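You operate a simulated robot arm through the tools that you are given. There is no shell and no other tool.

The job below is to be done with a simulated two-armed robot. You get a single attempt, and the scene is never put back.

Task
Test the wheat in the meter cup and file tin 742 in the bay for its moisture.
Fine: slide the cup in, set the dial to wheat, turn the yellow knob till the lamp lights and leave it so; press the green button.

The check looks at the end state, three seconds after you hand in, the way a careful person would. Anything else that was tipped, shoved, dropped, spilled or broken makes it a failure.

Robot
Two 7-joint arms with three-finger grippers on one trunk that stands fixed in place. Base frame: the origin is at the foot of the trunk, x ahead of it, y to its left, z up; the work surface is at about z = 800. Units: mm, degrees, N and s.
The left shoulder is at [70, 165, 1208], the right one opposite. With the tool pointing down near the work surface each hand reaches from about 340 to 860 mm from the base axis, measured 20 degrees to its own side. Payload 3.91 kg a hand.
Tool frame (each hand has its own): the origin (TCP) lies between the finger pads and is the grasp point; the fingertips stand 30 mm ahead of it; z points along the fingers, y is the line along which they close. The gripper opens to 116 mm. The gripper's body begins 73 mm behind the TCP.
Orientation is told as [roll, pitch, yaw] about the base's x, y, z axes, in that order, counted from this pose: with the fingers straight down and closing along the base's y, the tool's x points along the base's -x, its y along +y and its z along -z.

Tools
- The arms move only by the tool servo_tool. It takes "left_deltas", "right_deltas" or both (then of equal length, played together; a hand with none holds still); each is a list of rows, each a list of 7 numbers: the opening, from 0 (shut) to 1 (fully open), then the shift along the base's x, y, z in units of 500 mm (1.0 is 500 mm), then the turn, a rotation vector about the base's x, y, z in units of 90 degrees (1.0 is 90 degrees). In form: [[grip, tx, ty, tz, ax, ay, az], ...]. A call has 1 to 20 rows; each row is the pose to reach, as a shift and turn from the pose commanded when the call began. A call with a number of a shift or a turn outside -1 to 1 is refused whole. Each row takes 0.2 s and may step no farther than 50 mm and 8.6 degrees from the row before; otherwise, or with a gripper value out of range, the whole call is refused. Where a pose cannot be reached the arm comes as near as it can. A force on the tool above 60 N (or 10 N above the force at the start of the call, whichever is more), or a blocked arm, ends the call early, and 0.2 s more pass. Each finger travels about 153 mm/s and halts on what it meets, pressing with about 40 N; the grip force reading is that of the motor and also rises with nothing between the fingers. The clock runs only during rows and for 0.2 s after the last one: add rows that repeat a pose to give the fingers time. The reply holds the time, the measured pose of the TCP, the force on the tool along the base axes, the opening and the grip force, in the units named above and with some noise, with the torque about the TCP (base axes, N m) and any sound that the robot's microphone picked up, and new pictures: "show" is both (left out), scene, wrist or none (wrist: the cameras of the hands that moved).
- Cameras (640 x 400 px; columns grow to the right, rows downward): "scene" is now at [141.7, -43.5, 1535]; the picture's right is [-0.47, -0.89, 0.00], its down [-0.46, 0.24, -0.86] and it looks along [0.76, -0.40, -0.52] (base axes); focal length 239 px, centre (320, 200). "left" rides on the left gripper at [75, 17, -88] in its tool frame; the picture's right is [-0.22, 0.97, 0.00], its down [-0.70, -0.16, -0.70] and it looks along [-0.68, -0.16, 0.71] (tool axes); focal length 247 px, centre (320, 200). "right" rides on the right gripper at [52, 56, -88] in its tool frame; the picture's right is [-0.73, 0.68, 0.00], its down [-0.49, -0.52, -0.70] and it looks along [-0.48, -0.51, 0.71] (tool axes); focal length 247 px, centre (320, 200). There is no depth. A picture from a camera that has moved, and an enlarged one, comes with that camera's place and axes in the base frame and with its lens. The place of the scene camera against the robot may be out by one fixed shift of up to 18 mm in any direction.
- raise_lower(by): slides the trunk up (or, below 0, down) by that many mm; the arms and the scene camera ride with it, the base frame stays. It gives what a move gives, with no picture.
- pan_tilt(pan, tilt): turns the head with the scene camera to pan (to the left, within 86 degrees either way) and tilt (down, from -29 to 69), counted from straight ahead of the robot. It gives what a move gives, and a new picture of the scene camera.
- inspect(camera, box): a new picture of the part [left, top, right, bottom] of that camera's present view, enlarged. It takes no simulated time.
- hand_in(): hands the job in; it is judged then, once.

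Nothing tells you positions but the pictures and the camera data. Unless the task says otherwise, let go and move clear before handing in.

The tools are called by a JSON object that holds its "fn" and its "kwargs". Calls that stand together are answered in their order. servo_tool: Moves the arms, as the interface text tells. Its arguments: {"type":"object","properties":{"left_deltas":{"type":"array"},"right_deltas":{"type":"array"},"show":{"type":"string","enum":["both","scene","wrist","none"]}},"required":[]} The other tools are called the same way: raise_lower (by) slides the trunk up or down; pan_tilt (pan, tilt) turns the head that bears the scene camera; inspect (camera, box) takes an enlarged picture of a part of a camera's view; hand_in () hands the job in.

At the start:

```text
time: 0.0
left_tool_pos: [434.0, -4.4, 1316.5]
left_tcp_rot: [0.0, 0.1, 0.0]
left_force: [-0.1, -0.9, 0.1]
left_ft_torque: [0.02, 0.01, 0.04]
left_grip_width: 116.1
left_grip_force: 0.1
right_tool_pos: [401.9, -470.3, 1351.2]
right_tcp_rot: [-0.1, 0.2, -0.1]
right_force: [0.2, 0.2, 0.5]
right_ft_torque: [-0.01, 0.05, 0.02]
right_grip_width: 116.1
right_grip_force: 0.2
trunk travel left (down, up): [-745.0, 95.0]
head pan, tilt: [-27.7, 31.1]
```

scene: 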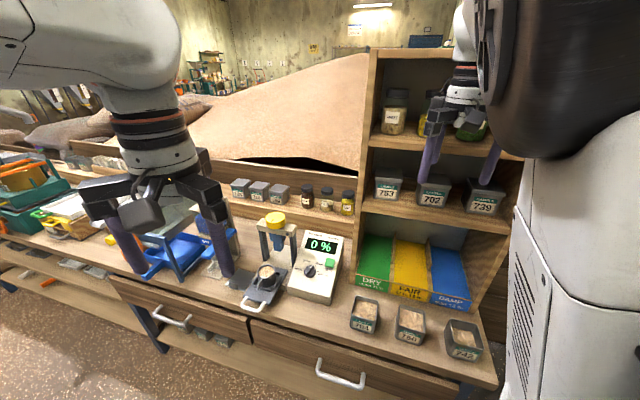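
right: 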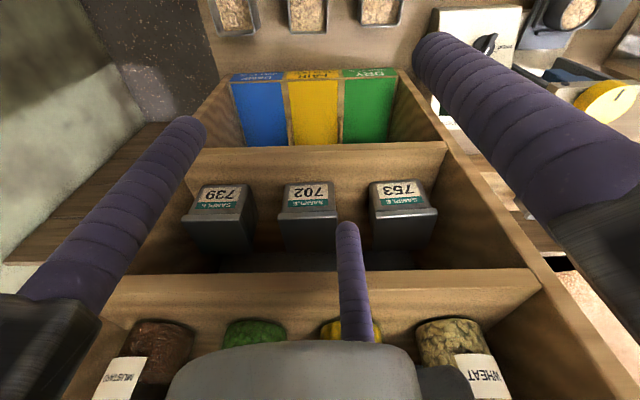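
left: 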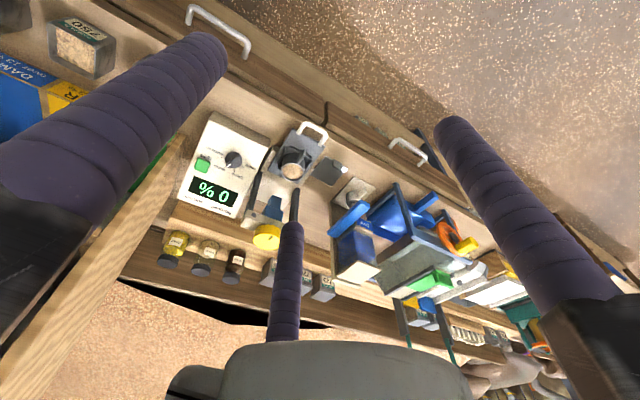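

I see a moisture meter with a display, dial and green button, and beside it a press with a yellow knob and a cup on a slide with a white handle. To the right are three bays (DRY, FAIR, DAMP) and three tins in front. I'll look closer before moving.

{"fn": "inspect", "kwargs": {"camera": "scene", "box": [220, 190, 360, 320]}}

{"fn": "inspect", "kwargs": {"camera": "scene", "box": [330, 220, 500, 380]}}

{"fn": "inspect", "kwargs": {"camera": "left", "box": [160, 90, 360, 290]}}

{"fn": "inspect", "kwargs": {"camera": "right", "box": [180, 0, 640, 250]}}

```text
3.08 times, centred on (290, 255) of scene
camera zoom: at [141.7, -43.5, 1535.0], right [-0.47, -0.89, 0.0], down [-0.46, 0.24, -0.86], along [0.76, -0.4, -0.52], focal length 736 px, centre (412, 31)
```

zoom: 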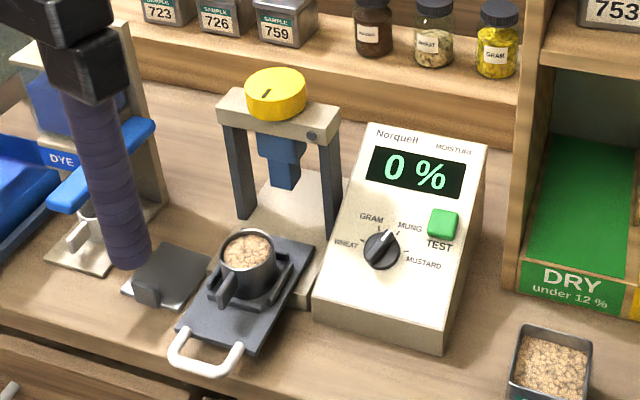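

```text
2.50 times, centred on (415, 300) of scene
camera zoom: at [141.7, -43.5, 1535.0], right [-0.47, -0.89, 0.0], down [-0.46, 0.24, -0.86], along [0.76, -0.4, -0.52], focal length 598 px, centre (82, -50)
```

zoom: 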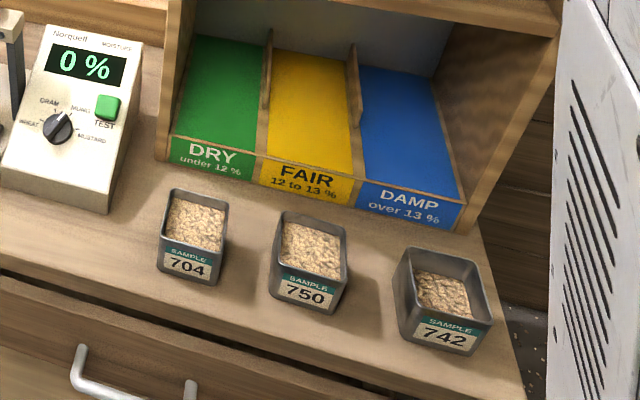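

```text
2.00 times, centred on (260, 190) of left
camera zoom: at [359.3, 11.7, 1403.7], right [0.22, 0.97, 0.0], down [0.7, -0.16, 0.7], along [0.68, -0.16, -0.71], focal length 494 px, centre (440, 220)
```

zoom: 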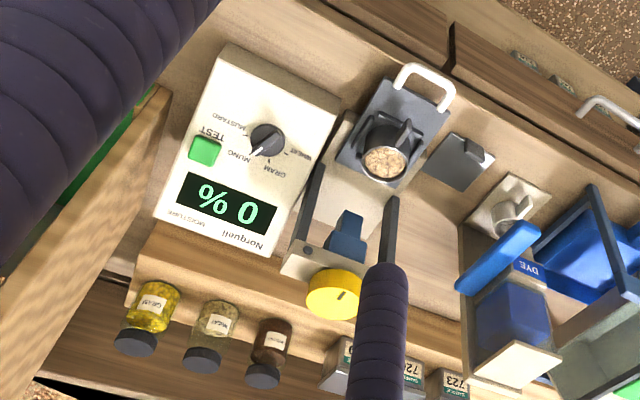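

```text
1.39 times, centred on (410, 125) of right
camera zoom: at [350.6, -413.5, 1439.8], right [0.73, 0.68, 0.0], down [0.49, -0.52, 0.7], along [0.47, -0.51, -0.72], focal length 344 px, centre (195, 304)
```

zoom: 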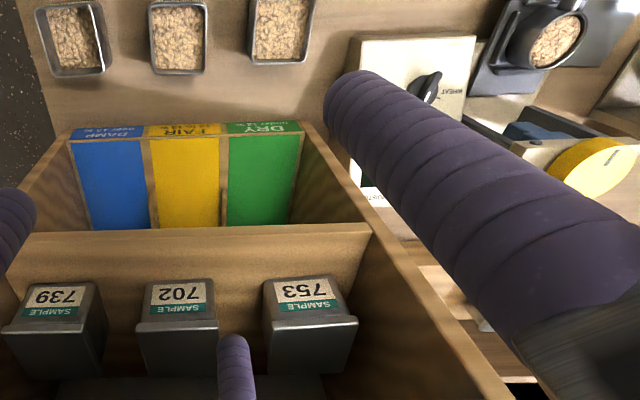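

The meter, the press with its cup on a slide, and the bays stand along a bench turned about 45° to my right. I'll shift the left arm out of the way but keep its camera on the meter, and bring the right hand nearer for a second view.

{"fn": "servo_tool", "kwargs": {"left_deltas": [[1, 0, 0.08, 0, 0, 0, -0.06], [1, 0, 0.16, 0, 0, 0, -0.12], [1, 0, 0.24, 0, 0, 0, -0.18], [1, 0, 0.32, 0, 0, 0, -0.24], [1, 0, 0.4, 0, 0, 0, -0.3], [1, 0, 0.44, 0, 0, 0, -0.33]], "right_deltas": [[1, 0.03, 0.08, -0.01, 0, 0, 0], [1, 0.06, 0.16, -0.02, 0, 0, 0], [1, 0.09, 0.24, -0.03, 0, 0, 0], [1, 0.12, 0.32, -0.04, 0, 0, 0], [1, 0.15, 0.4, -0.05, 0, 0, 0], [1, 0.18, 0.48, -0.06, 0, 0, 0]], "show": "both"}}

```text
time: 1.4
left_tool_pos: [435.0, 216.8, 1315.9]
left_tcp_rot: [0.0, 0.0, -29.9]
left_force: [-0.2, -0.3, 0.1]
left_ft_torque: [-0.01, -0.03, 0.0]
left_grip_width: 116.3
left_grip_force: 0.0
right_tool_pos: [520.4, -251.8, 1367.1]
right_tcp_rot: [1.5, 3.1, -1.1]
right_force: [0.1, 1.1, -0.1]
right_ft_torque: [-0.05, 0.04, -0.01]
right_grip_width: 116.0
right_grip_force: 0.0
right hand out of reach, approached as far as the arm can: row 1, 2, 3, 4, 5, 6
trunk travel left (down, up): [-745.0, 95.0]
head pan, tilt: [-27.7, 31.1]
camera scene: at [142.7, -41.8, 1535.0], right [-0.47, -0.88, 0.0], down [-0.46, 0.24, -0.86], along [0.76, -0.4, -0.52], focal length 239 px, centre (320, 200)
camera right: at [474.0, -196.5, 1460.2], right [0.75, 0.67, -0.02], down [0.51, -0.55, 0.66], along [0.43, -0.5, -0.75], focal length 247 px, centre (320, 200)
camera left: at [378.5, 268.8, 1402.9], right [0.68, 0.73, 0.0], down [0.52, -0.48, 0.7], along [0.51, -0.48, -0.71], focal length 247 px, centre (320, 200)
```

scene: 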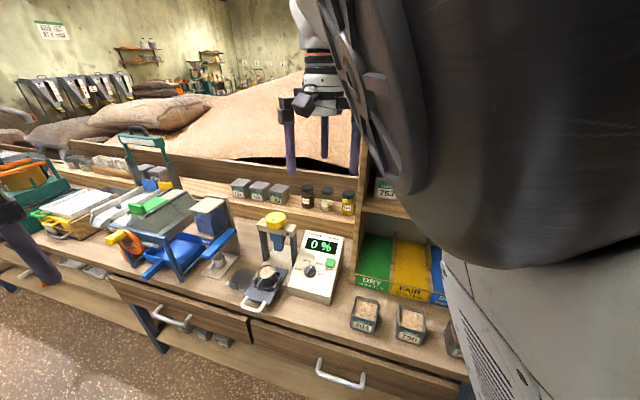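
right: 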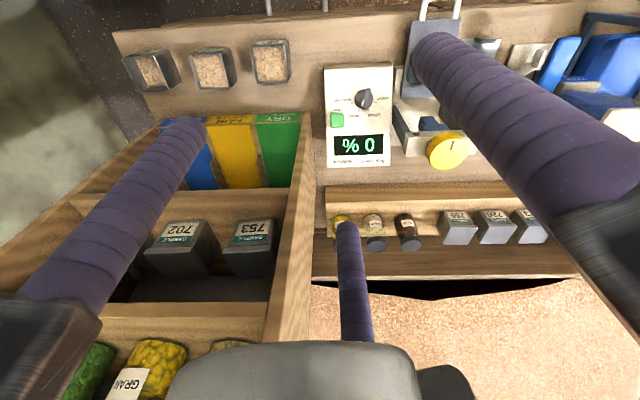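
left: 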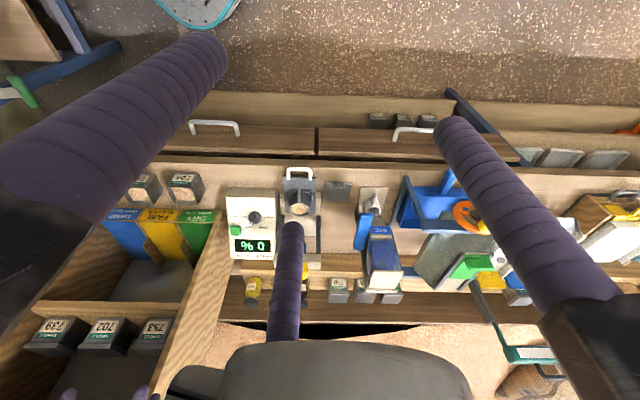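

The right hand stopped short because the pose was too high for that arm, though the meter is now in view. I'll bring the hand lower and nearer in front of the meter for a good look.

{"fn": "servo_tool", "kwargs": {"right_deltas": [[1, 0.03, 0.06, -0.05, 0, 0, 0], [1, 0.06, 0.12, -0.1, 0, 0, 0], [1, 0.09, 0.18, -0.15, 0, 0, 0], [1, 0.12, 0.24, -0.2, 0, 0, 0], [1, 0.15, 0.3, -0.25, 0, 0, 0], [1, 0.18, 0.36, -0.3, 0, 0, 0], [1, 0.2, 0.42, -0.33, 0, 0, 0], [1, 0.216, 0.46, -0.342, 0, 0, 0], [1, 0.216, 0.46, -0.342, 0, 0, 0]], "show": "both"}}

```text
time: 3.4
left_tool_pos: [434.0, 215.2, 1316.1]
left_tcp_rot: [0.0, 0.0, -29.6]
left_force: [0.3, 0.1, 0.3]
left_ft_torque: [0.0, 0.03, 0.01]
left_grip_width: 116.2
left_grip_force: 0.1
right_tool_pos: [624.7, -9.7, 1199.6]
right_tcp_rot: [0.1, 0.1, 0.0]
right_force: [-0.4, 0.3, -0.9]
right_ft_torque: [-0.01, 0.0, 0.0]
right_grip_width: 116.1
right_grip_force: 0.1
right hand out of reach, approached as far as the arm can: row 1, 2
trunk travel left (down, up): [-745.0, 95.0]
head pan, tilt: [-27.7, 31.1]
camera scene: at [141.3, -44.0, 1535.0], right [-0.47, -0.89, 0.0], down [-0.46, 0.24, -0.86], along [0.76, -0.4, -0.52], focal length 239 px, centre (320, 200)
camera right: at [573.4, 48.3, 1287.6], right [0.73, 0.68, 0.0], down [0.49, -0.52, 0.7], along [0.47, -0.51, -0.72], focal length 247 px, centre (320, 200)
```

scene: 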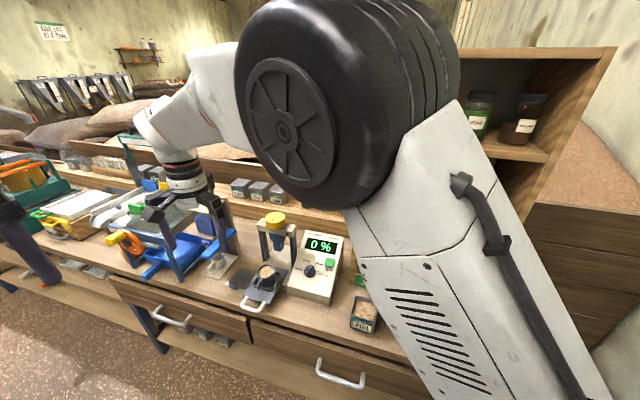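
right: 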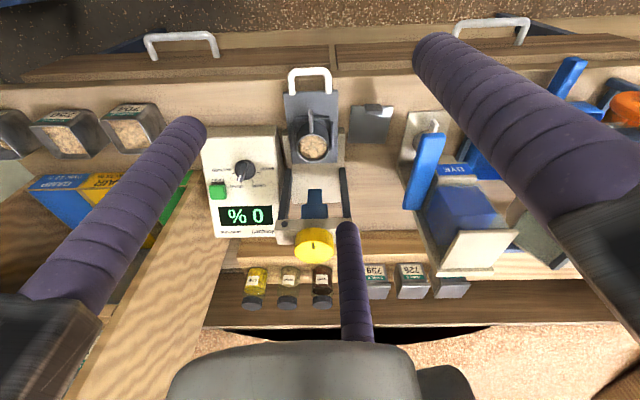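

{"fn": "inspect", "kwargs": {"camera": "right", "box": [190, 50, 400, 280]}}

{"fn": "inspect", "kwargs": {"camera": "left", "box": [200, 150, 380, 300]}}

{"fn": "inspect", "kwargs": {"camera": "scene", "box": [230, 190, 350, 320]}}

```text
1.74 times, centred on (295, 165) of right
camera zoom: at [573.4, 48.3, 1287.6], right [0.73, 0.68, 0.0], down [0.49, -0.52, 0.7], along [0.47, -0.51, -0.72], focal length 430 px, centre (364, 261)
```

zoom: 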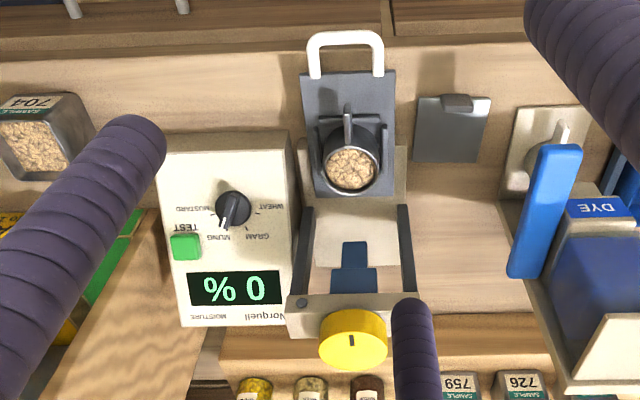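

```text
2.67 times, centred on (290, 225) of left
camera zoom: at [377.1, 266.4, 1403.9], right [0.68, 0.74, 0.0], down [0.53, -0.48, 0.7], along [0.51, -0.47, -0.71], focal length 659 px, centre (400, 133)
```

zoom: 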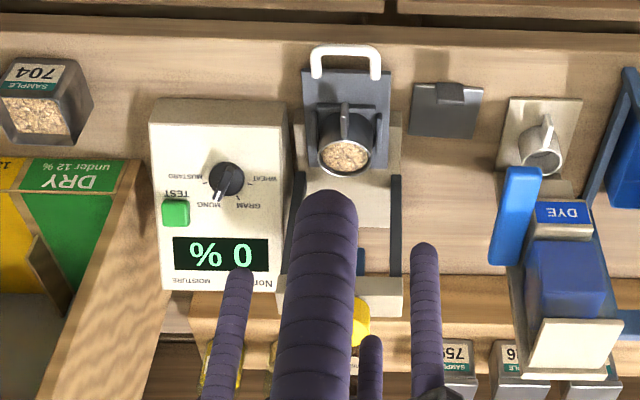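

```text
3.08 times, centred on (290, 255) of scene
camera zoom: at [141.3, -44.0, 1535.0], right [-0.47, -0.89, 0.0], down [-0.46, 0.24, -0.86], along [0.76, -0.4, -0.52], focal length 736 px, centre (412, 31)
```

zoom: 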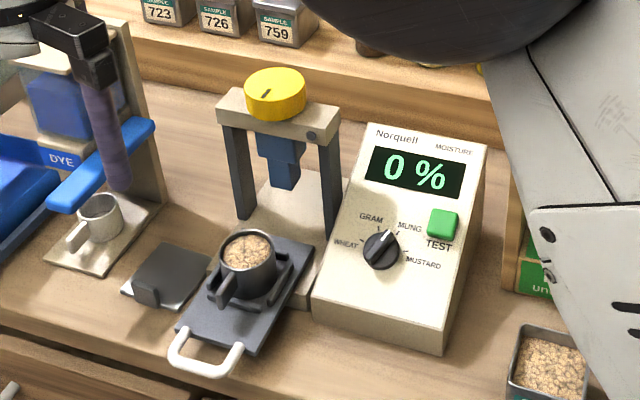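

The bench surface is at about z=800, with the cup rim near (729,-141,896), the slide handle near (650,-61,850), the yellow knob near (812,-228,1028) and the dial near (671,-279,883). The dial now points to MUNG. Next I'll shut the right gripper, turn it square to the bench and come down behind the slide handle.

{"fn": "servo_tool", "kwargs": {"right_deltas": [[0.7, -0.004, -0.004, -0.08, 0, 0, -0.085], [0.4, -0.008, -0.008, -0.16, 0, 0, -0.17], [0.1, -0.012, -0.012, -0.24, 0, 0, -0.255], [0, -0.018, -0.018, -0.32, 0, 0, -0.34], [0, -0.024, -0.025, -0.4, 0, 0, -0.42], [0, -0.026, -0.027, -0.48, 0, 0, -0.5], [0, -0.026, -0.027, -0.48, 0, 0, -0.5]], "show": "both"}}

```text
time: 5.0
left_tool_pos: [436.1, 213.7, 1316.6]
left_tcp_rot: [0.0, 0.1, -29.6]
left_force: [1.2, -0.4, -0.4]
left_ft_torque: [-0.01, 0.04, 0.0]
left_grip_width: 116.0
left_grip_force: 0.0
right_tool_pos: [717.5, -9.3, 1189.4]
right_tcp_rot: [-12.0, 4.0, -41.3]
right_force: [0.2, 0.2, -0.7]
right_ft_torque: [-0.01, 0.02, 0.0]
right_grip_width: 8.9
right_grip_force: 39.6
right hand out of reach, approached as far as the arm can: row 1, 2, 3, 4, 5, 6, 7
trunk travel left (down, up): [-745.0, 95.0]
head pan, tilt: [-27.7, 31.1]
camera scene: at [143.4, -44.2, 1534.8], right [-0.47, -0.89, 0.0], down [-0.46, 0.24, -0.86], along [0.76, -0.4, -0.52], focal length 239 px, centre (320, 200)
camera right: at [731.9, 77.5, 1268.0], right [0.98, 0.03, -0.19], down [0.16, -0.63, 0.76], along [-0.1, -0.78, -0.62], focal length 247 px, centre (320, 200)
```

scene: 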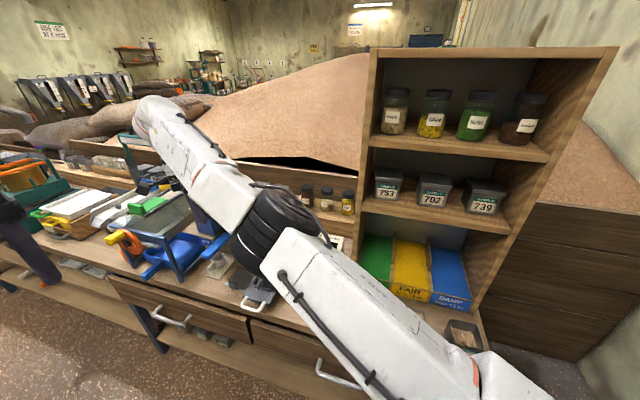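
right: 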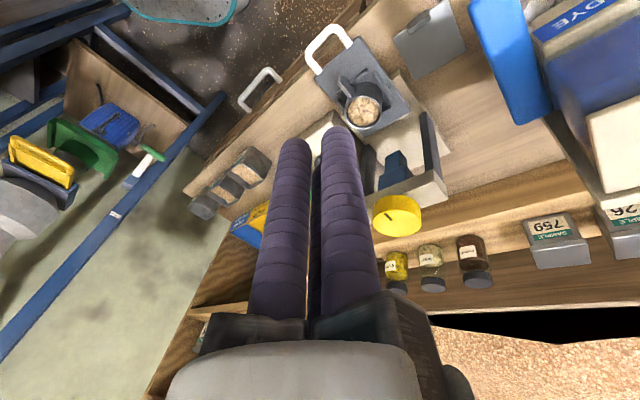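

The right hand hit a joint limit turning that way and drifted out, but nothing was touched. I'll see what pose it holds before bringing it back.

{"fn": "servo_tool", "kwargs": {"right_deltas": [[0, 0, 0, 0.04, 0, 0, 0.08]], "show": "none"}}

```text
time: 5.4
left_tool_pos: [431.6, 215.5, 1315.9]
left_tcp_rot: [0.0, -0.1, -29.7]
left_force: [-0.2, 0.2, -0.2]
left_ft_torque: [0.02, -0.04, 0.01]
left_grip_width: 116.0
left_grip_force: 0.0
right_tool_pos: [713.3, -10.9, 1211.0]
right_tcp_rot: [-11.7, 3.7, -34.0]
right_force: [0.6, 0.1, 1.0]
right_ft_torque: [0.02, -0.05, 0.01]
right_grip_width: 9.2
right_grip_force: 39.6
right hand out of reach, approached as far as the arm can: row 1
trunk travel left (down, up): [-745.0, 95.0]
head pan, tilt: [-27.7, 31.1]
```

{"fn": "servo_tool", "kwargs": {"right_deltas": [[0, -0.03, 0, 0, 0.019, -0.013, 0.062], [0, -0.06, 0, 0, 0.038, -0.026, 0.124], [0, -0.09, 0, 0, 0.057, -0.039, 0.186], [0, -0.12, 0, 0, 0.076, -0.052, 0.248], [0, -0.15, -0.01, 0, 0.095, -0.065, 0.31], [0, -0.186, -0.018, -0.01, 0.114, -0.078, 0.372], [0, -0.186, -0.018, -0.01, 0.114, -0.078, 0.372]], "show": "scene"}}

```text
time: 7.0
left_tool_pos: [429.3, 219.1, 1317.1]
left_tcp_rot: [0.0, -0.2, -29.8]
left_force: [-1.3, 0.0, 0.3]
left_ft_torque: [-0.03, -0.06, -0.03]
left_grip_width: 115.8
left_grip_force: 0.1
right_tool_pos: [617.8, -16.3, 1206.6]
right_tcp_rot: [-0.3, -0.2, 0.3]
right_force: [-2.8, -1.6, -6.9]
right_ft_torque: [0.08, -0.31, 0.03]
right_grip_width: 9.0
right_grip_force: 39.5
right hand out of reach, approached as far as the arm can: row 1, 2, 3, 4
trunk travel left (down, up): [-745.0, 95.0]
head pan, tilt: [-27.7, 31.1]
camera scene: at [137.3, -39.8, 1535.1], right [-0.46, -0.89, 0.0], down [-0.45, 0.24, -0.86], along [0.76, -0.4, -0.51], focal length 239 px, centre (320, 200)
```

scene: 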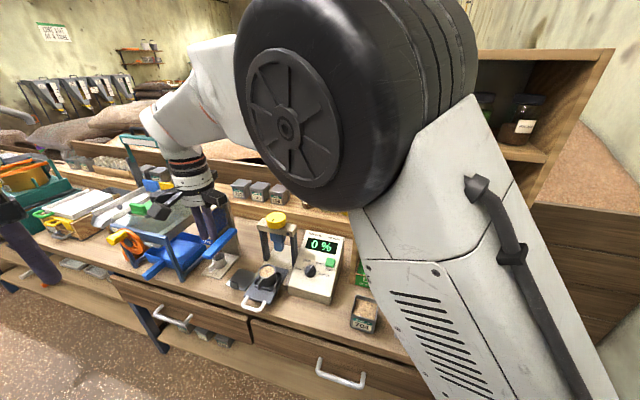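

The right hand is back upright and clear. I'll try the opposite turn (+45°), then descend.

{"fn": "servo_tool", "kwargs": {"right_deltas": [[0, 0, 0, 0, 0, 0, 0.085], [0, 0, 0, -0.04, 0, 0, 0.17], [0, 0, 0, -0.08, 0, 0, 0.255], [0, 0, 0, -0.12, 0, 0, 0.34], [0, 0, 0, -0.16, 0, 0, 0.42], [0, 0, 0, -0.2, 0, 0, 0.5], [0, 0, 0, -0.2, 0, 0, 0.5]], "show": "both"}}

```text
time: 8.6
left_tool_pos: [433.3, 215.9, 1316.4]
left_tcp_rot: [0.0, 0.0, -29.7]
left_force: [-0.4, 0.0, -0.4]
left_ft_torque: [-0.01, 0.01, 0.0]
left_grip_width: 116.1
left_grip_force: 0.0
right_tool_pos: [620.7, -21.4, 1103.1]
right_tcp_rot: [-0.3, 0.2, 45.1]
right_force: [0.2, 0.3, 0.7]
right_ft_torque: [0.0, 0.0, 0.0]
right_grip_width: 9.3
right_grip_force: 39.8
trunk travel left (down, up): [-745.0, 95.0]
head pan, tilt: [-27.7, 31.1]
camera scene: at [141.1, -42.9, 1535.1], right [-0.47, -0.89, 0.0], down [-0.46, 0.24, -0.86], along [0.76, -0.4, -0.52], focal length 239 px, centre (320, 200)
camera right: at [543.8, -16.8, 1192.2], right [0.03, 1.0, -0.01], down [0.71, -0.02, 0.7], along [0.7, -0.03, -0.71], focal length 247 px, centre (320, 200)
```

scene: 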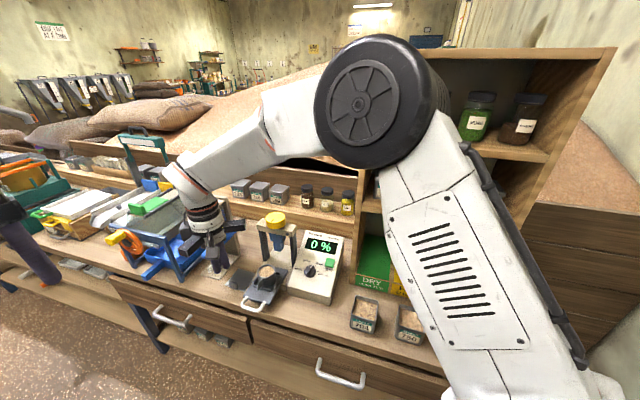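
right: 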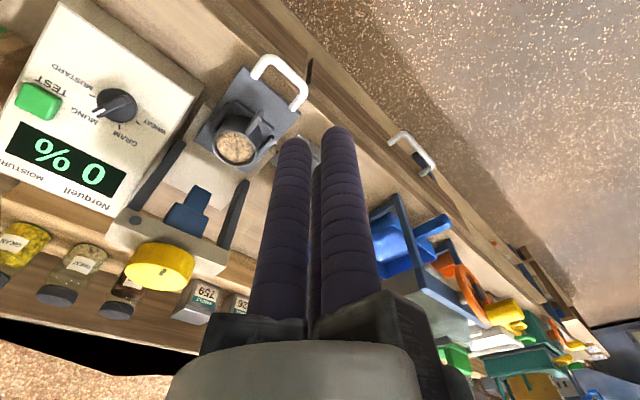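

Turning +45° works. The handle bar is at about (651,-66,850), so I'll come down just in front of it, staying above the bench.

{"fn": "servo_tool", "kwargs": {"right_deltas": [[0, 0, -0.006, -0.08, 0, 0, 0], [0, -0.002, -0.012, -0.16, 0, 0, 0], [0, -0.004, -0.02, -0.24, 0, 0, 0], [0, -0.006, -0.024, -0.32, 0, 0, 0], [0, -0.008, -0.024, -0.4, 0, 0, 0], [0, -0.008, -0.024, -0.44, 0, 0, 0], [0, -0.008, -0.024, -0.44, 0, 0, 0]], "show": "both"}}

{"fn": "inspect", "kwargs": {"camera": "right", "box": [160, 0, 400, 160]}}

{"fn": "inspect", "kwargs": {"camera": "scene", "box": [180, 200, 360, 330]}}

```text
time: 10.2
left_tool_pos: [433.9, 215.3, 1315.7]
left_tcp_rot: [0.0, 0.0, -29.7]
left_force: [0.1, 0.2, -0.1]
left_ft_torque: [0.02, -0.03, 0.01]
left_grip_width: 116.0
left_grip_force: 0.1
right_tool_pos: [617.0, -33.0, 883.5]
right_tcp_rot: [-0.2, 0.2, 45.0]
right_force: [-0.5, -0.7, -0.4]
right_ft_torque: [0.01, 0.03, 0.01]
right_grip_width: 9.3
right_grip_force: 39.9
trunk travel left (down, up): [-745.0, 95.0]
head pan, tilt: [-27.7, 31.1]
camera scene: at [141.6, -43.2, 1535.0], right [-0.47, -0.89, 0.0], down [-0.46, 0.24, -0.86], along [0.76, -0.4, -0.52], focal length 239 px, centre (320, 200)
camera right: at [540.1, -29.5, 971.6], right [0.04, 1.0, -0.01], down [0.71, -0.02, 0.7], along [0.7, -0.03, -0.71], focal length 247 px, centre (320, 200)
```

scene: 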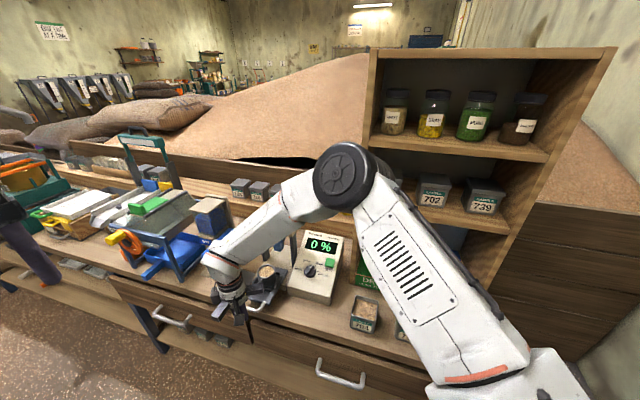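
right: 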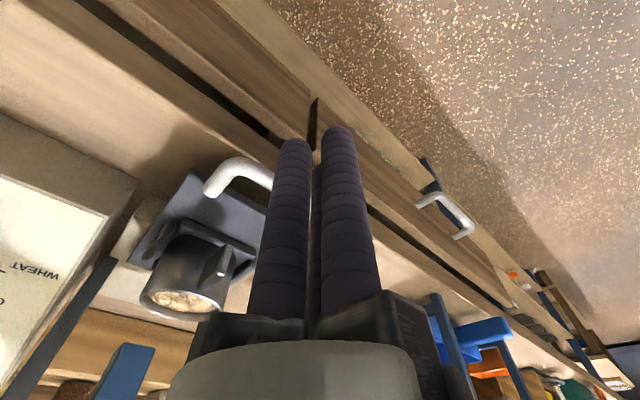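

```text
2.50 times, centred on (280, 80) of right
camera zoom: at [540.1, -29.5, 971.6], right [0.04, 1.0, -0.01], down [0.71, -0.02, 0.7], along [0.7, -0.03, -0.71], focal length 617 px, centre (420, 500)
```

zoom: 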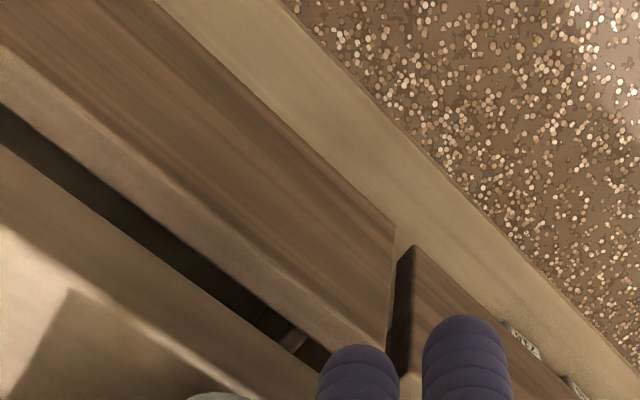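

```text
3.08 times, centred on (270, 265) of scene
camera zoom: at [141.6, -43.2, 1535.0], right [-0.47, -0.89, 0.0], down [-0.46, 0.24, -0.86], along [0.76, -0.4, -0.52], focal length 736 px, centre (474, 0)
```

zoom: 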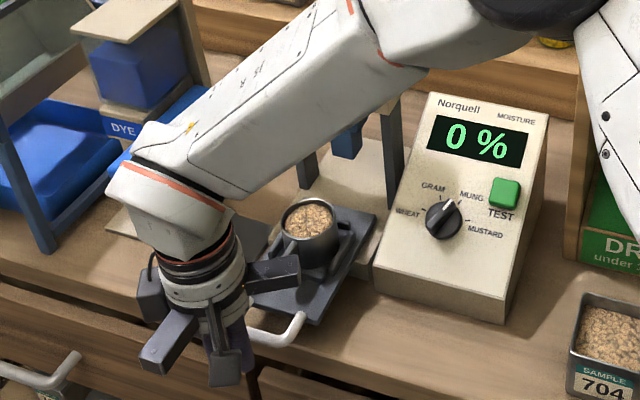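

The closed fingers are about 27 mm in front of the handle bar and nearly in line with its middle. I'll lower about 20 mm and push gently inward along the slide.

{"fn": "servo_tool", "kwargs": {"right_deltas": [[0, 0, 0, -0.022, 0, 0, 0], [0, 0, 0, -0.044, 0, 0, 0], [0, 0.014, -0.014, -0.044, 0, 0, 0], [0, 0.028, -0.028, -0.044, 0, 0, 0], [0, 0.04, -0.04, -0.044, 0, 0, 0], [0, 0.052, -0.052, -0.044, 0, 0, 0], [0, 0.064, -0.064, -0.044, 0, 0, 0], [0, 0.076, -0.076, -0.044, 0, 0, 0]], "show": "both"}}

{"fn": "inspect", "kwargs": {"camera": "scene", "box": [180, 200, 360, 330]}}

```text
time: 12.0
left_tool_pos: [433.9, 215.1, 1314.7]
left_tcp_rot: [0.0, 0.0, -29.7]
left_force: [0.1, -0.2, -0.3]
left_ft_torque: [-0.01, -0.01, -0.01]
left_grip_width: 115.8
left_grip_force: 0.2
right_tool_pos: [655.3, -71.4, 860.8]
right_tcp_rot: [-0.3, 0.1, 45.1]
right_force: [-0.6, 1.3, 0.1]
right_ft_torque: [0.03, -0.01, 0.02]
right_grip_width: 8.8
right_grip_force: 39.8
trunk travel left (down, up): [-745.0, 95.0]
head pan, tilt: [-27.7, 31.1]
camera scene: at [142.0, -43.5, 1535.0], right [-0.47, -0.89, 0.0], down [-0.46, 0.24, -0.86], along [0.76, -0.4, -0.52], focal length 239 px, centre (320, 200)
camera right: at [578.6, -67.9, 949.7], right [0.04, 1.0, -0.01], down [0.71, -0.02, 0.7], along [0.7, -0.03, -0.71], focal length 247 px, centre (320, 200)
```

scene: 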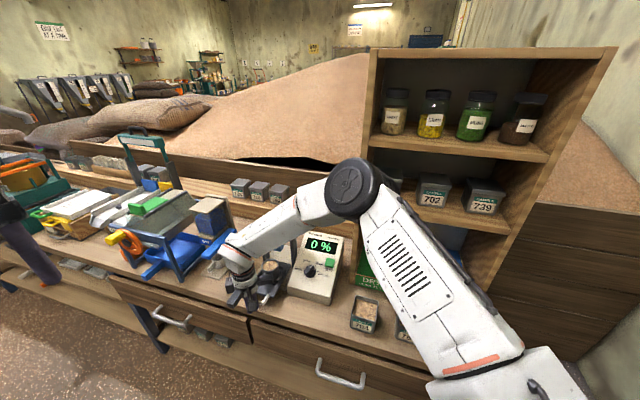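
right: 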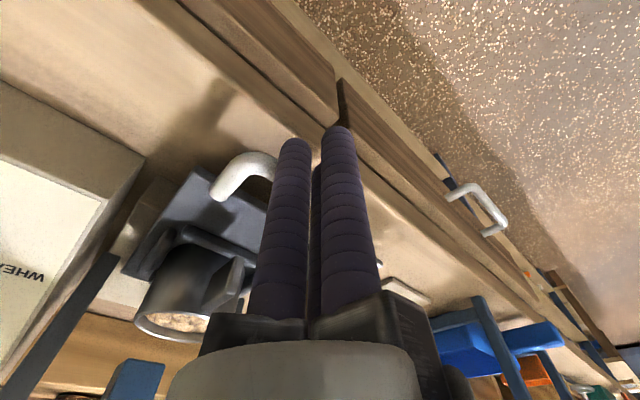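

```text
3.08 times, centred on (270, 265) of scene
camera zoom: at [142.0, -43.5, 1535.0], right [-0.47, -0.89, 0.0], down [-0.46, 0.24, -0.86], along [0.76, -0.4, -0.52], focal length 736 px, centre (474, 0)
```

zoom: 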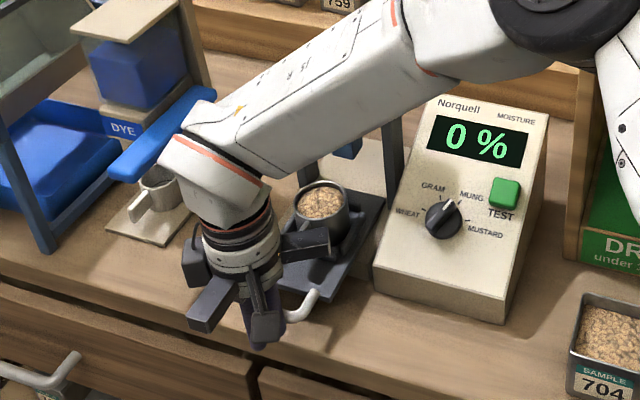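

The slide moves in freely with only about 1.5 N of force. I'll keep pushing slowly.

{"fn": "servo_tool", "kwargs": {"right_deltas": [[0, 0.011, -0.011, 0, 0, 0, 0], [0, 0.022, -0.022, 0, 0, 0, 0], [0, 0.033, -0.033, 0, 0, 0, 0], [0, 0.044, -0.044, 0, 0, 0, 0], [0, 0.055, -0.055, 0, 0, 0, 0], [0, 0.066, -0.066, 0, 0, 0, 0], [0, 0.077, -0.077, 0, 0, 0, 0], [0, 0.088, -0.088, 0, 0, 0, 0], [0, 0.099, -0.099, 0, 0, 0, 0]], "show": "both"}}

{"fn": "inspect", "kwargs": {"camera": "scene", "box": [180, 190, 360, 320]}}

{"fn": "inspect", "kwargs": {"camera": "left", "box": [200, 150, 380, 300]}}

```text
time: 14.0
left_tool_pos: [434.9, 215.4, 1317.1]
left_tcp_rot: [0.0, 0.0, -29.8]
left_force: [1.0, 0.4, -0.1]
left_ft_torque: [-0.01, 0.0, 0.01]
left_grip_width: 116.2
left_grip_force: 0.0
right_tool_pos: [703.7, -123.0, 862.1]
right_tcp_rot: [-0.2, 0.2, 44.9]
right_force: [0.0, 0.8, -0.4]
right_ft_torque: [0.03, 0.01, -0.01]
right_grip_width: 9.0
right_grip_force: 40.1
trunk travel left (down, up): [-745.0, 95.0]
head pan, tilt: [-27.7, 31.1]
camera scene: at [142.0, -43.7, 1535.0], right [-0.47, -0.89, 0.0], down [-0.46, 0.24, -0.86], along [0.76, -0.4, -0.52], focal length 239 px, centre (320, 200)
camera right: at [627.8, -118.0, 950.1], right [0.04, 1.0, -0.01], down [0.71, -0.02, 0.7], along [0.7, -0.03, -0.71], focal length 247 px, centre (320, 200)
```

scene: 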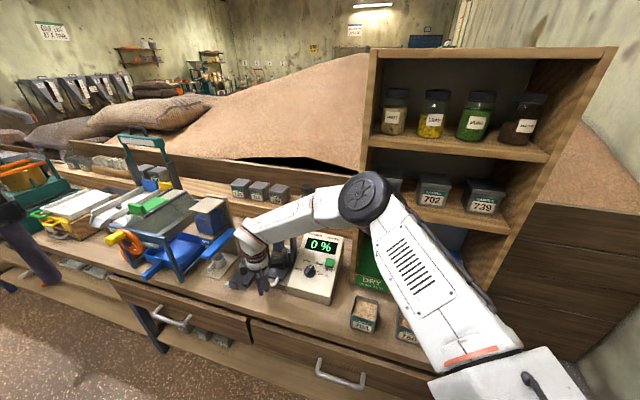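
right: 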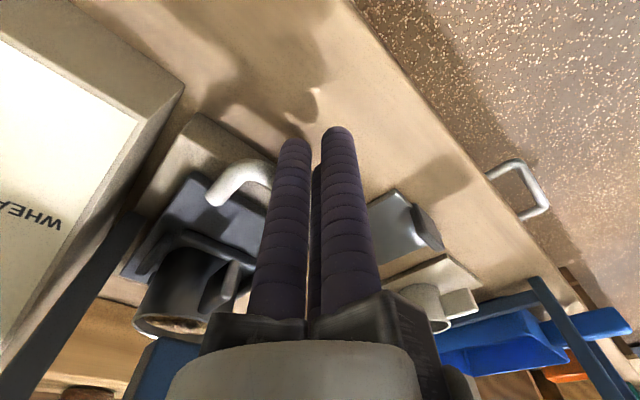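

```text
3.08 times, centred on (270, 255) of scene
camera zoom: at [142.0, -43.7, 1535.0], right [-0.47, -0.89, 0.0], down [-0.46, 0.24, -0.86], along [0.76, -0.4, -0.52], focal length 736 px, centre (474, 31)
```

zoom: 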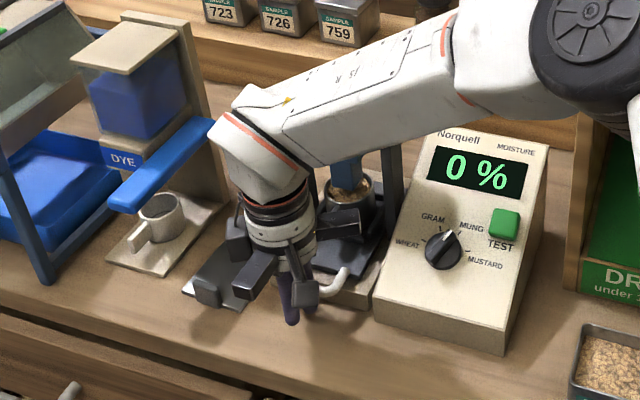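

```text
2.67 times, centred on (290, 225) of left
camera zoom: at [377.7, 266.7, 1403.7], right [0.68, 0.74, 0.0], down [0.53, -0.48, 0.7], along [0.51, -0.47, -0.71], focal length 659 px, centre (400, 133)
```

zoom: 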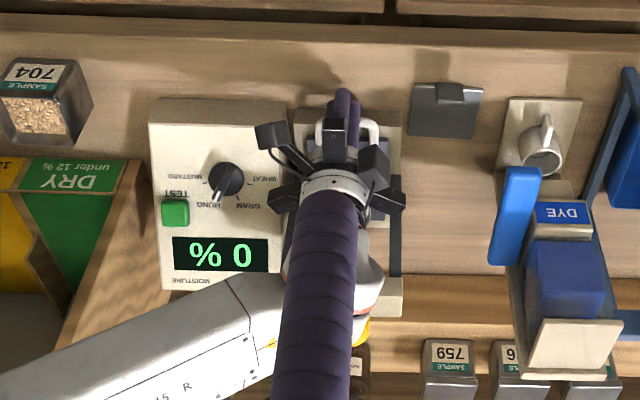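

The cup is nearly under the plunger with about 20 mm left, and the forearm stays clear of the knob. I'll finish the push in small steps, watching the force.

{"fn": "servo_tool", "kwargs": {"right_deltas": [[0, 0.006, -0.006, 0, 0, 0, 0], [0, 0.012, -0.012, 0, 0, 0, 0], [0, 0.018, -0.018, 0, 0, 0, 0]], "show": "scene"}}

{"fn": "inspect", "kwargs": {"camera": "scene", "box": [180, 190, 360, 320]}}

```text
time: 14.8
left_tool_pos: [432.3, 217.8, 1316.3]
left_tcp_rot: [0.0, -0.1, -29.7]
left_force: [-0.3, -0.5, -0.2]
left_ft_torque: [0.0, 0.02, -0.01]
left_grip_width: 116.0
left_grip_force: 0.1
right_tool_pos: [708.1, -125.7, 861.3]
right_tcp_rot: [0.0, 0.4, 45.2]
right_force: [-17.5, 13.4, -2.9]
right_ft_torque: [0.23, 0.37, 0.2]
right_grip_width: 9.0
right_grip_force: 39.9
trunk travel left (down, up): [-745.0, 95.0]
head pan, tilt: [-27.7, 31.1]
camera scene: at [139.2, -40.7, 1535.2], right [-0.46, -0.89, 0.0], down [-0.46, 0.24, -0.86], along [0.76, -0.4, -0.51], focal length 239 px, centre (320, 200)
```

scene: 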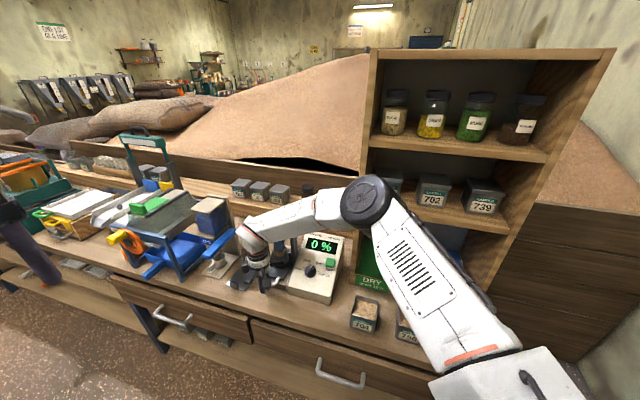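

```text
3.08 times, centred on (270, 255) of scene
camera zoom: at [139.2, -40.7, 1535.2], right [-0.46, -0.89, 0.0], down [-0.46, 0.24, -0.86], along [0.76, -0.4, -0.51], focal length 736 px, centre (474, 31)
```

zoom: 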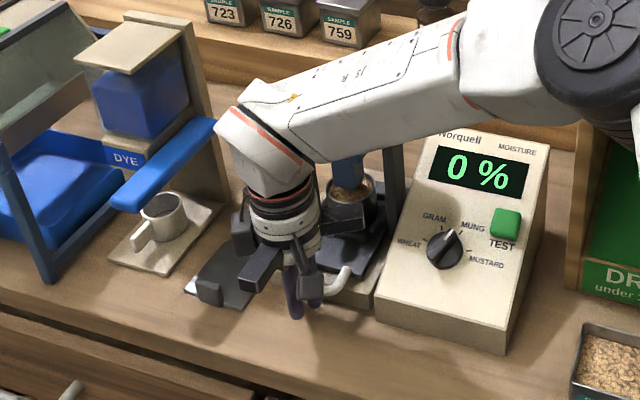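

The slide has stopped against something with about 22 N at handle height. I'll back off and check whether the cup sits square under the plunger.

{"fn": "servo_tool", "kwargs": {"right_deltas": [[0, -0.03, 0.03, 0, 0, 0, 0], [0, -0.08, 0.08, 0, 0, 0, 0], [0, -0.13, 0.13, 0.04, 0, 0, 0], [0, -0.17, 0.17, 0.1, 0, 0, 0], [0, -0.19, 0.19, 0.18, 0, 0, 0], [0, -0.19, 0.19, 0.27, 0, 0, 0], [0, -0.17, 0.19, 0.36, 0, 0, 0], [0, -0.15, 0.19, 0.44, 0, 0, 0], [0, -0.15, 0.19, 0.44, 0, 0, 0]], "show": "both"}}

{"fn": "inspect", "kwargs": {"camera": "scene", "box": [220, 190, 360, 320]}}

{"fn": "inspect", "kwargs": {"camera": "left", "box": [200, 150, 380, 300]}}

```text
time: 16.8
left_tool_pos: [433.6, 215.5, 1316.0]
left_tcp_rot: [0.0, -0.1, -29.7]
left_force: [-0.2, 0.4, -0.9]
left_ft_torque: [0.0, 0.04, 0.01]
left_grip_width: 116.1
left_grip_force: 0.0
right_tool_pos: [638.1, -37.6, 1081.3]
right_tcp_rot: [-0.3, 0.2, 45.0]
right_force: [0.1, -0.4, 0.9]
right_ft_torque: [0.04, 0.02, 0.0]
right_grip_width: 8.7
right_grip_force: 40.1
trunk travel left (down, up): [-745.0, 95.0]
head pan, tilt: [-27.7, 31.1]
camera scene: at [142.2, -43.8, 1534.9], right [-0.47, -0.89, 0.0], down [-0.46, 0.24, -0.86], along [0.76, -0.4, -0.52], focal length 239 px, centre (320, 200)
camera right: at [562.3, -32.4, 1170.7], right [0.04, 1.0, 0.0], down [0.71, -0.02, 0.7], along [0.7, -0.03, -0.71], focal length 247 px, centre (320, 200)
```

scene: 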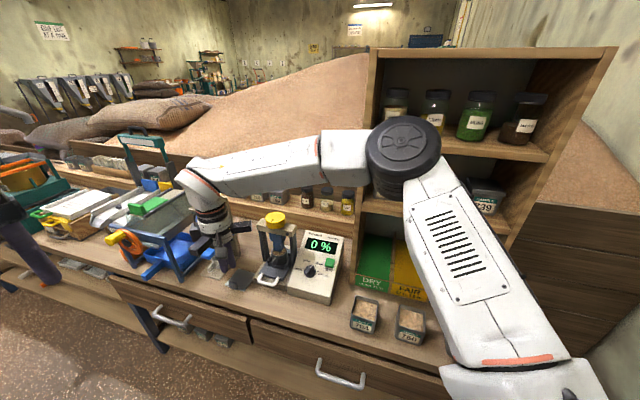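
right: 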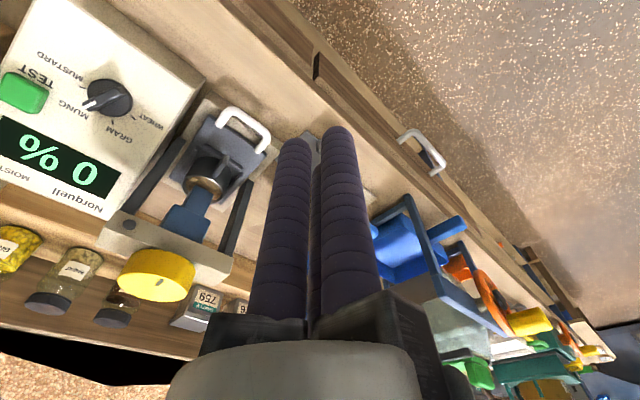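

```text
3.08 times, centred on (290, 255) of scene
camera zoom: at [142.2, -43.8, 1534.9], right [-0.47, -0.89, 0.0], down [-0.46, 0.24, -0.86], along [0.76, -0.4, -0.52], focal length 736 px, centre (412, 31)
```

zoom: 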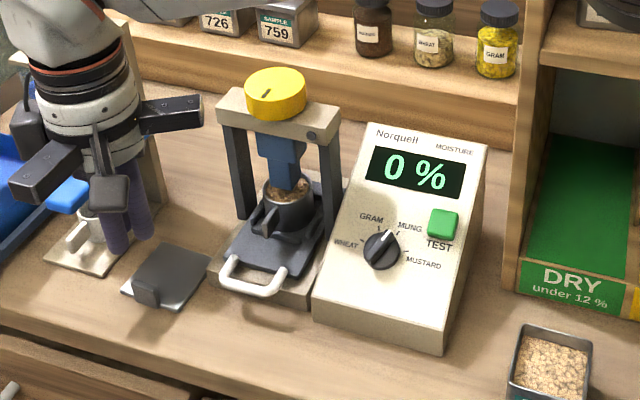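

```text
2.67 times, centred on (290, 225) of left
camera zoom: at [377.9, 266.6, 1403.6], right [0.68, 0.74, 0.0], down [0.53, -0.48, 0.7], along [0.51, -0.47, -0.71], focal length 659 px, centre (400, 133)
```

zoom: 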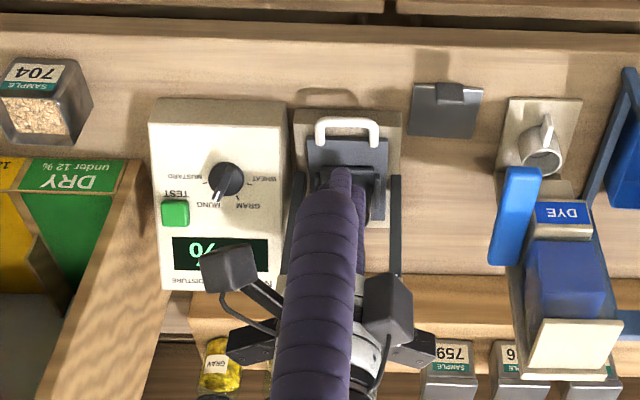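

{"fn": "inspect", "kwargs": {"camera": "right", "box": [80, 80, 290, 310]}}

{"fn": "inspect", "kwargs": {"camera": "scene", "box": [250, 200, 310, 290]}}

{"fn": "inspect", "kwargs": {"camera": "right", "box": [0, 30, 210, 220]}}

```text
1.74 times, centred on (185, 195) of right
camera zoom: at [562.3, -32.4, 1170.7], right [0.04, 1.0, 0.0], down [0.71, -0.02, 0.7], along [0.7, -0.03, -0.71], focal length 430 px, centre (555, 209)
```

zoom: 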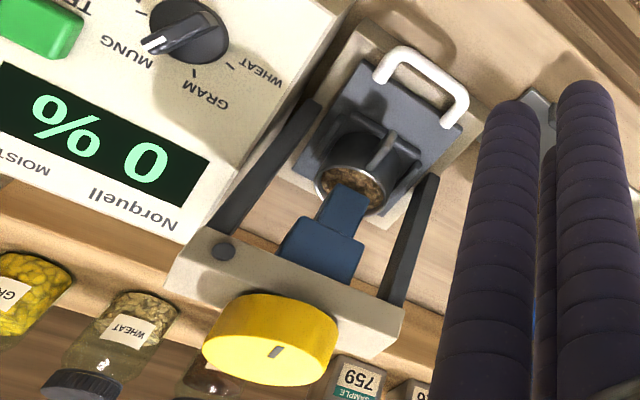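

```text
4.44 times, centred on (280, 245) of scene
camera zoom: at [142.2, -43.8, 1534.9], right [-0.47, -0.89, 0.0], down [-0.46, 0.24, -0.86], along [0.76, -0.4, -0.52], focal length 1064 px, centre (498, 0)
```

zoom: 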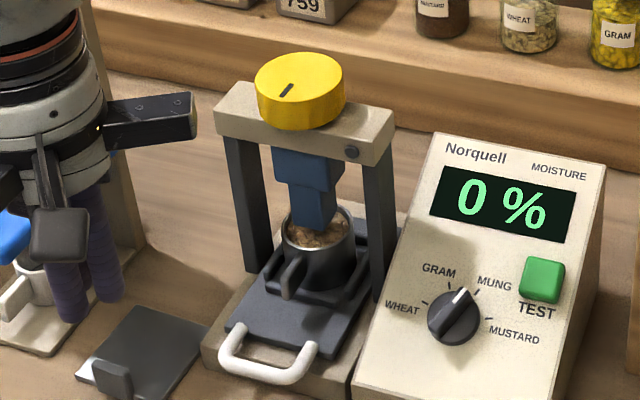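

```text
2.11 times, centred on (105, 125) of right
camera zoom: at [562.3, -32.4, 1170.7], right [0.04, 1.0, 0.0], down [0.71, -0.02, 0.7], along [0.7, -0.03, -0.71], focal length 520 px, centre (773, 358)
```

zoom: 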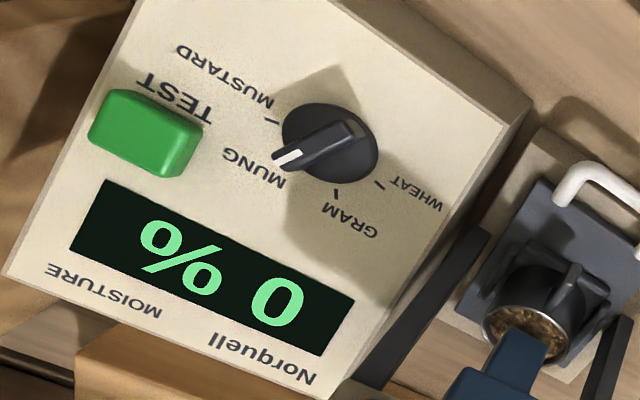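

The cup now sits under the plunger. The dial points at MUNG and must turn anticlockwise to WHEAT. I'll bring the right camera close over the sloping meter face to measure it accurately.

{"fn": "servo_tool", "kwargs": {"right_deltas": [[0, -0.012, -0.06, 0, 0, 0, -0.08], [0, -0.024, -0.12, -0.04, 0, 0, -0.16], [0, -0.036, -0.18, -0.08, 0, 0, -0.25], [0, -0.048, -0.24, -0.12, 0, 0, -0.34], [0, -0.058, -0.3, -0.17, 0, 0, -0.42], [0, -0.068, -0.34, -0.21, 0, 0, -0.5], [0, -0.068, -0.34, -0.21, 0, 0, -0.5]], "show": "both"}}

{"fn": "inspect", "kwargs": {"camera": "right", "box": [200, 80, 440, 260]}}

```text
time: 18.4
left_tool_pos: [434.5, 213.6, 1316.6]
left_tcp_rot: [0.0, 0.0, -29.7]
left_force: [-0.5, -0.6, -1.2]
left_ft_torque: [0.03, -0.03, 0.02]
left_grip_width: 115.9
left_grip_force: 0.0
right_tool_pos: [607.9, -213.5, 980.4]
right_tcp_rot: [0.0, 0.5, 0.3]
right_force: [0.0, 0.1, 1.1]
right_ft_torque: [0.03, -0.01, 0.04]
right_grip_width: 9.2
right_grip_force: 40.1
right hand out of reach, approached as far as the arm can: row 6, 7
trunk travel left (down, up): [-745.0, 95.0]
head pan, tilt: [-27.7, 31.1]
camera scene: at [142.2, -45.0, 1534.9], right [-0.47, -0.88, 0.0], down [-0.46, 0.24, -0.86], along [0.76, -0.4, -0.52], focal length 239 px, centre (320, 200)
camera right: at [556.7, -156.3, 1068.0], right [0.73, 0.68, -0.01], down [0.49, -0.52, 0.7], along [0.47, -0.51, -0.72], focal length 247 px, centre (320, 200)
```

scene: 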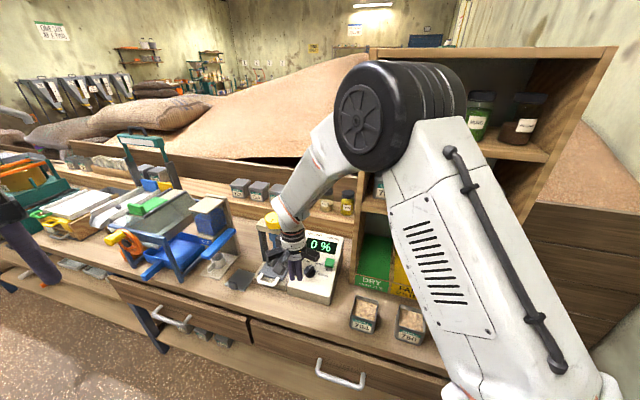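
right: 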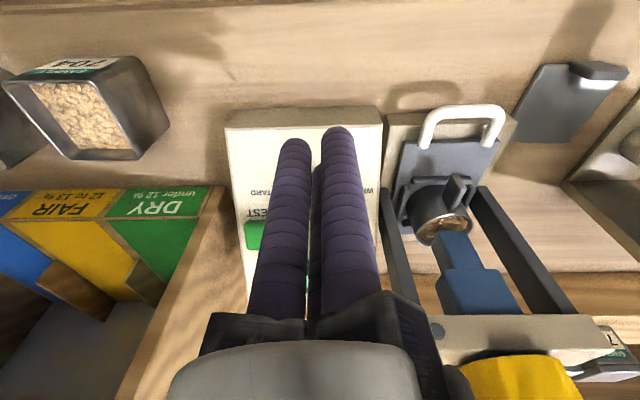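

```text
2.22 times, centred on (320, 170) of right
camera zoom: at [556.7, -156.3, 1068.0], right [0.73, 0.68, -0.01], down [0.49, -0.52, 0.7], along [0.47, -0.51, -0.72], focal length 549 px, centre (320, 267)
```

zoom: 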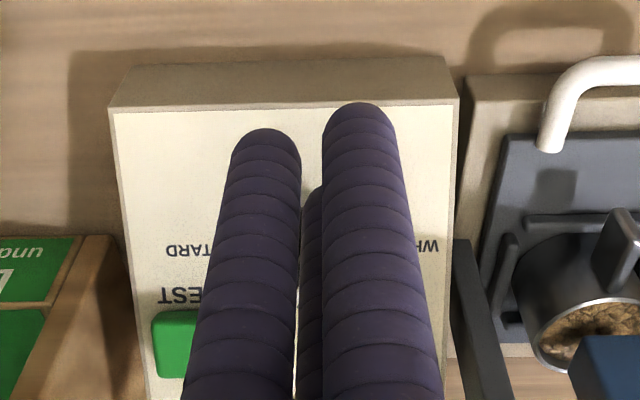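

The cup sits under the plunger and the meter face slopes up away from me at about 28°. The gripper looks three-fingered in the pictures, not two-fingered as described, so I'll look closer before planning grasps.

{"fn": "inspect", "kwargs": {"camera": "scene", "box": [250, 190, 350, 310]}}

{"fn": "inspect", "kwargs": {"camera": "left", "box": [0, 0, 640, 400]}}

{"fn": "inspect", "kwargs": {"camera": "right", "box": [360, 90, 600, 380]}}

```text
3.33 times, centred on (300, 250) of scene
camera zoom: at [142.2, -45.0, 1534.9], right [-0.47, -0.88, 0.0], down [-0.46, 0.24, -0.86], along [0.76, -0.4, -0.52], focal length 798 px, centre (387, 33)
```

zoom: 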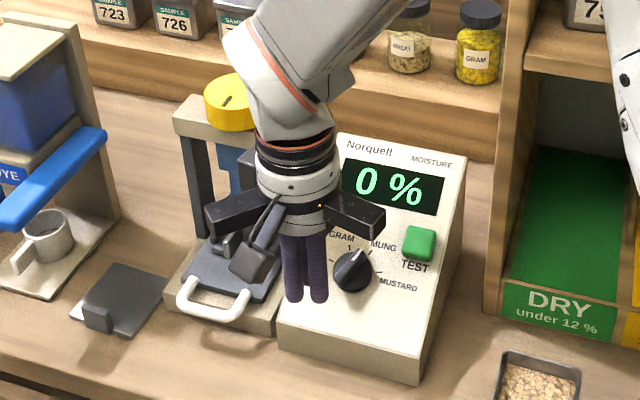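

```text
1.00 times, centred on (320, 200) of left (not enlarged: the box is as wide or as high as the picture)
camera zoom: at [378.0, 265.3, 1403.8], right [0.68, 0.74, 0.0], down [0.53, -0.48, 0.7], along [0.51, -0.47, -0.71], focal length 247 px, centre (320, 200)
```

zoom: 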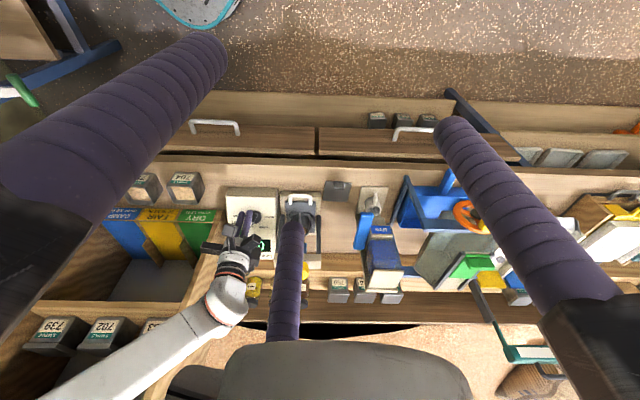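

```text
1.38 times, centred on (480, 235) of right
camera zoom: at [556.7, -156.3, 1068.0], right [0.73, 0.68, -0.01], down [0.49, -0.52, 0.7], along [0.47, -0.51, -0.72], focal length 341 px, centre (99, 152)
```

zoom: 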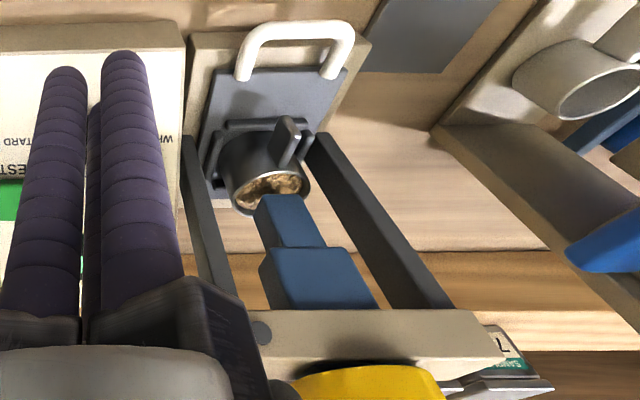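

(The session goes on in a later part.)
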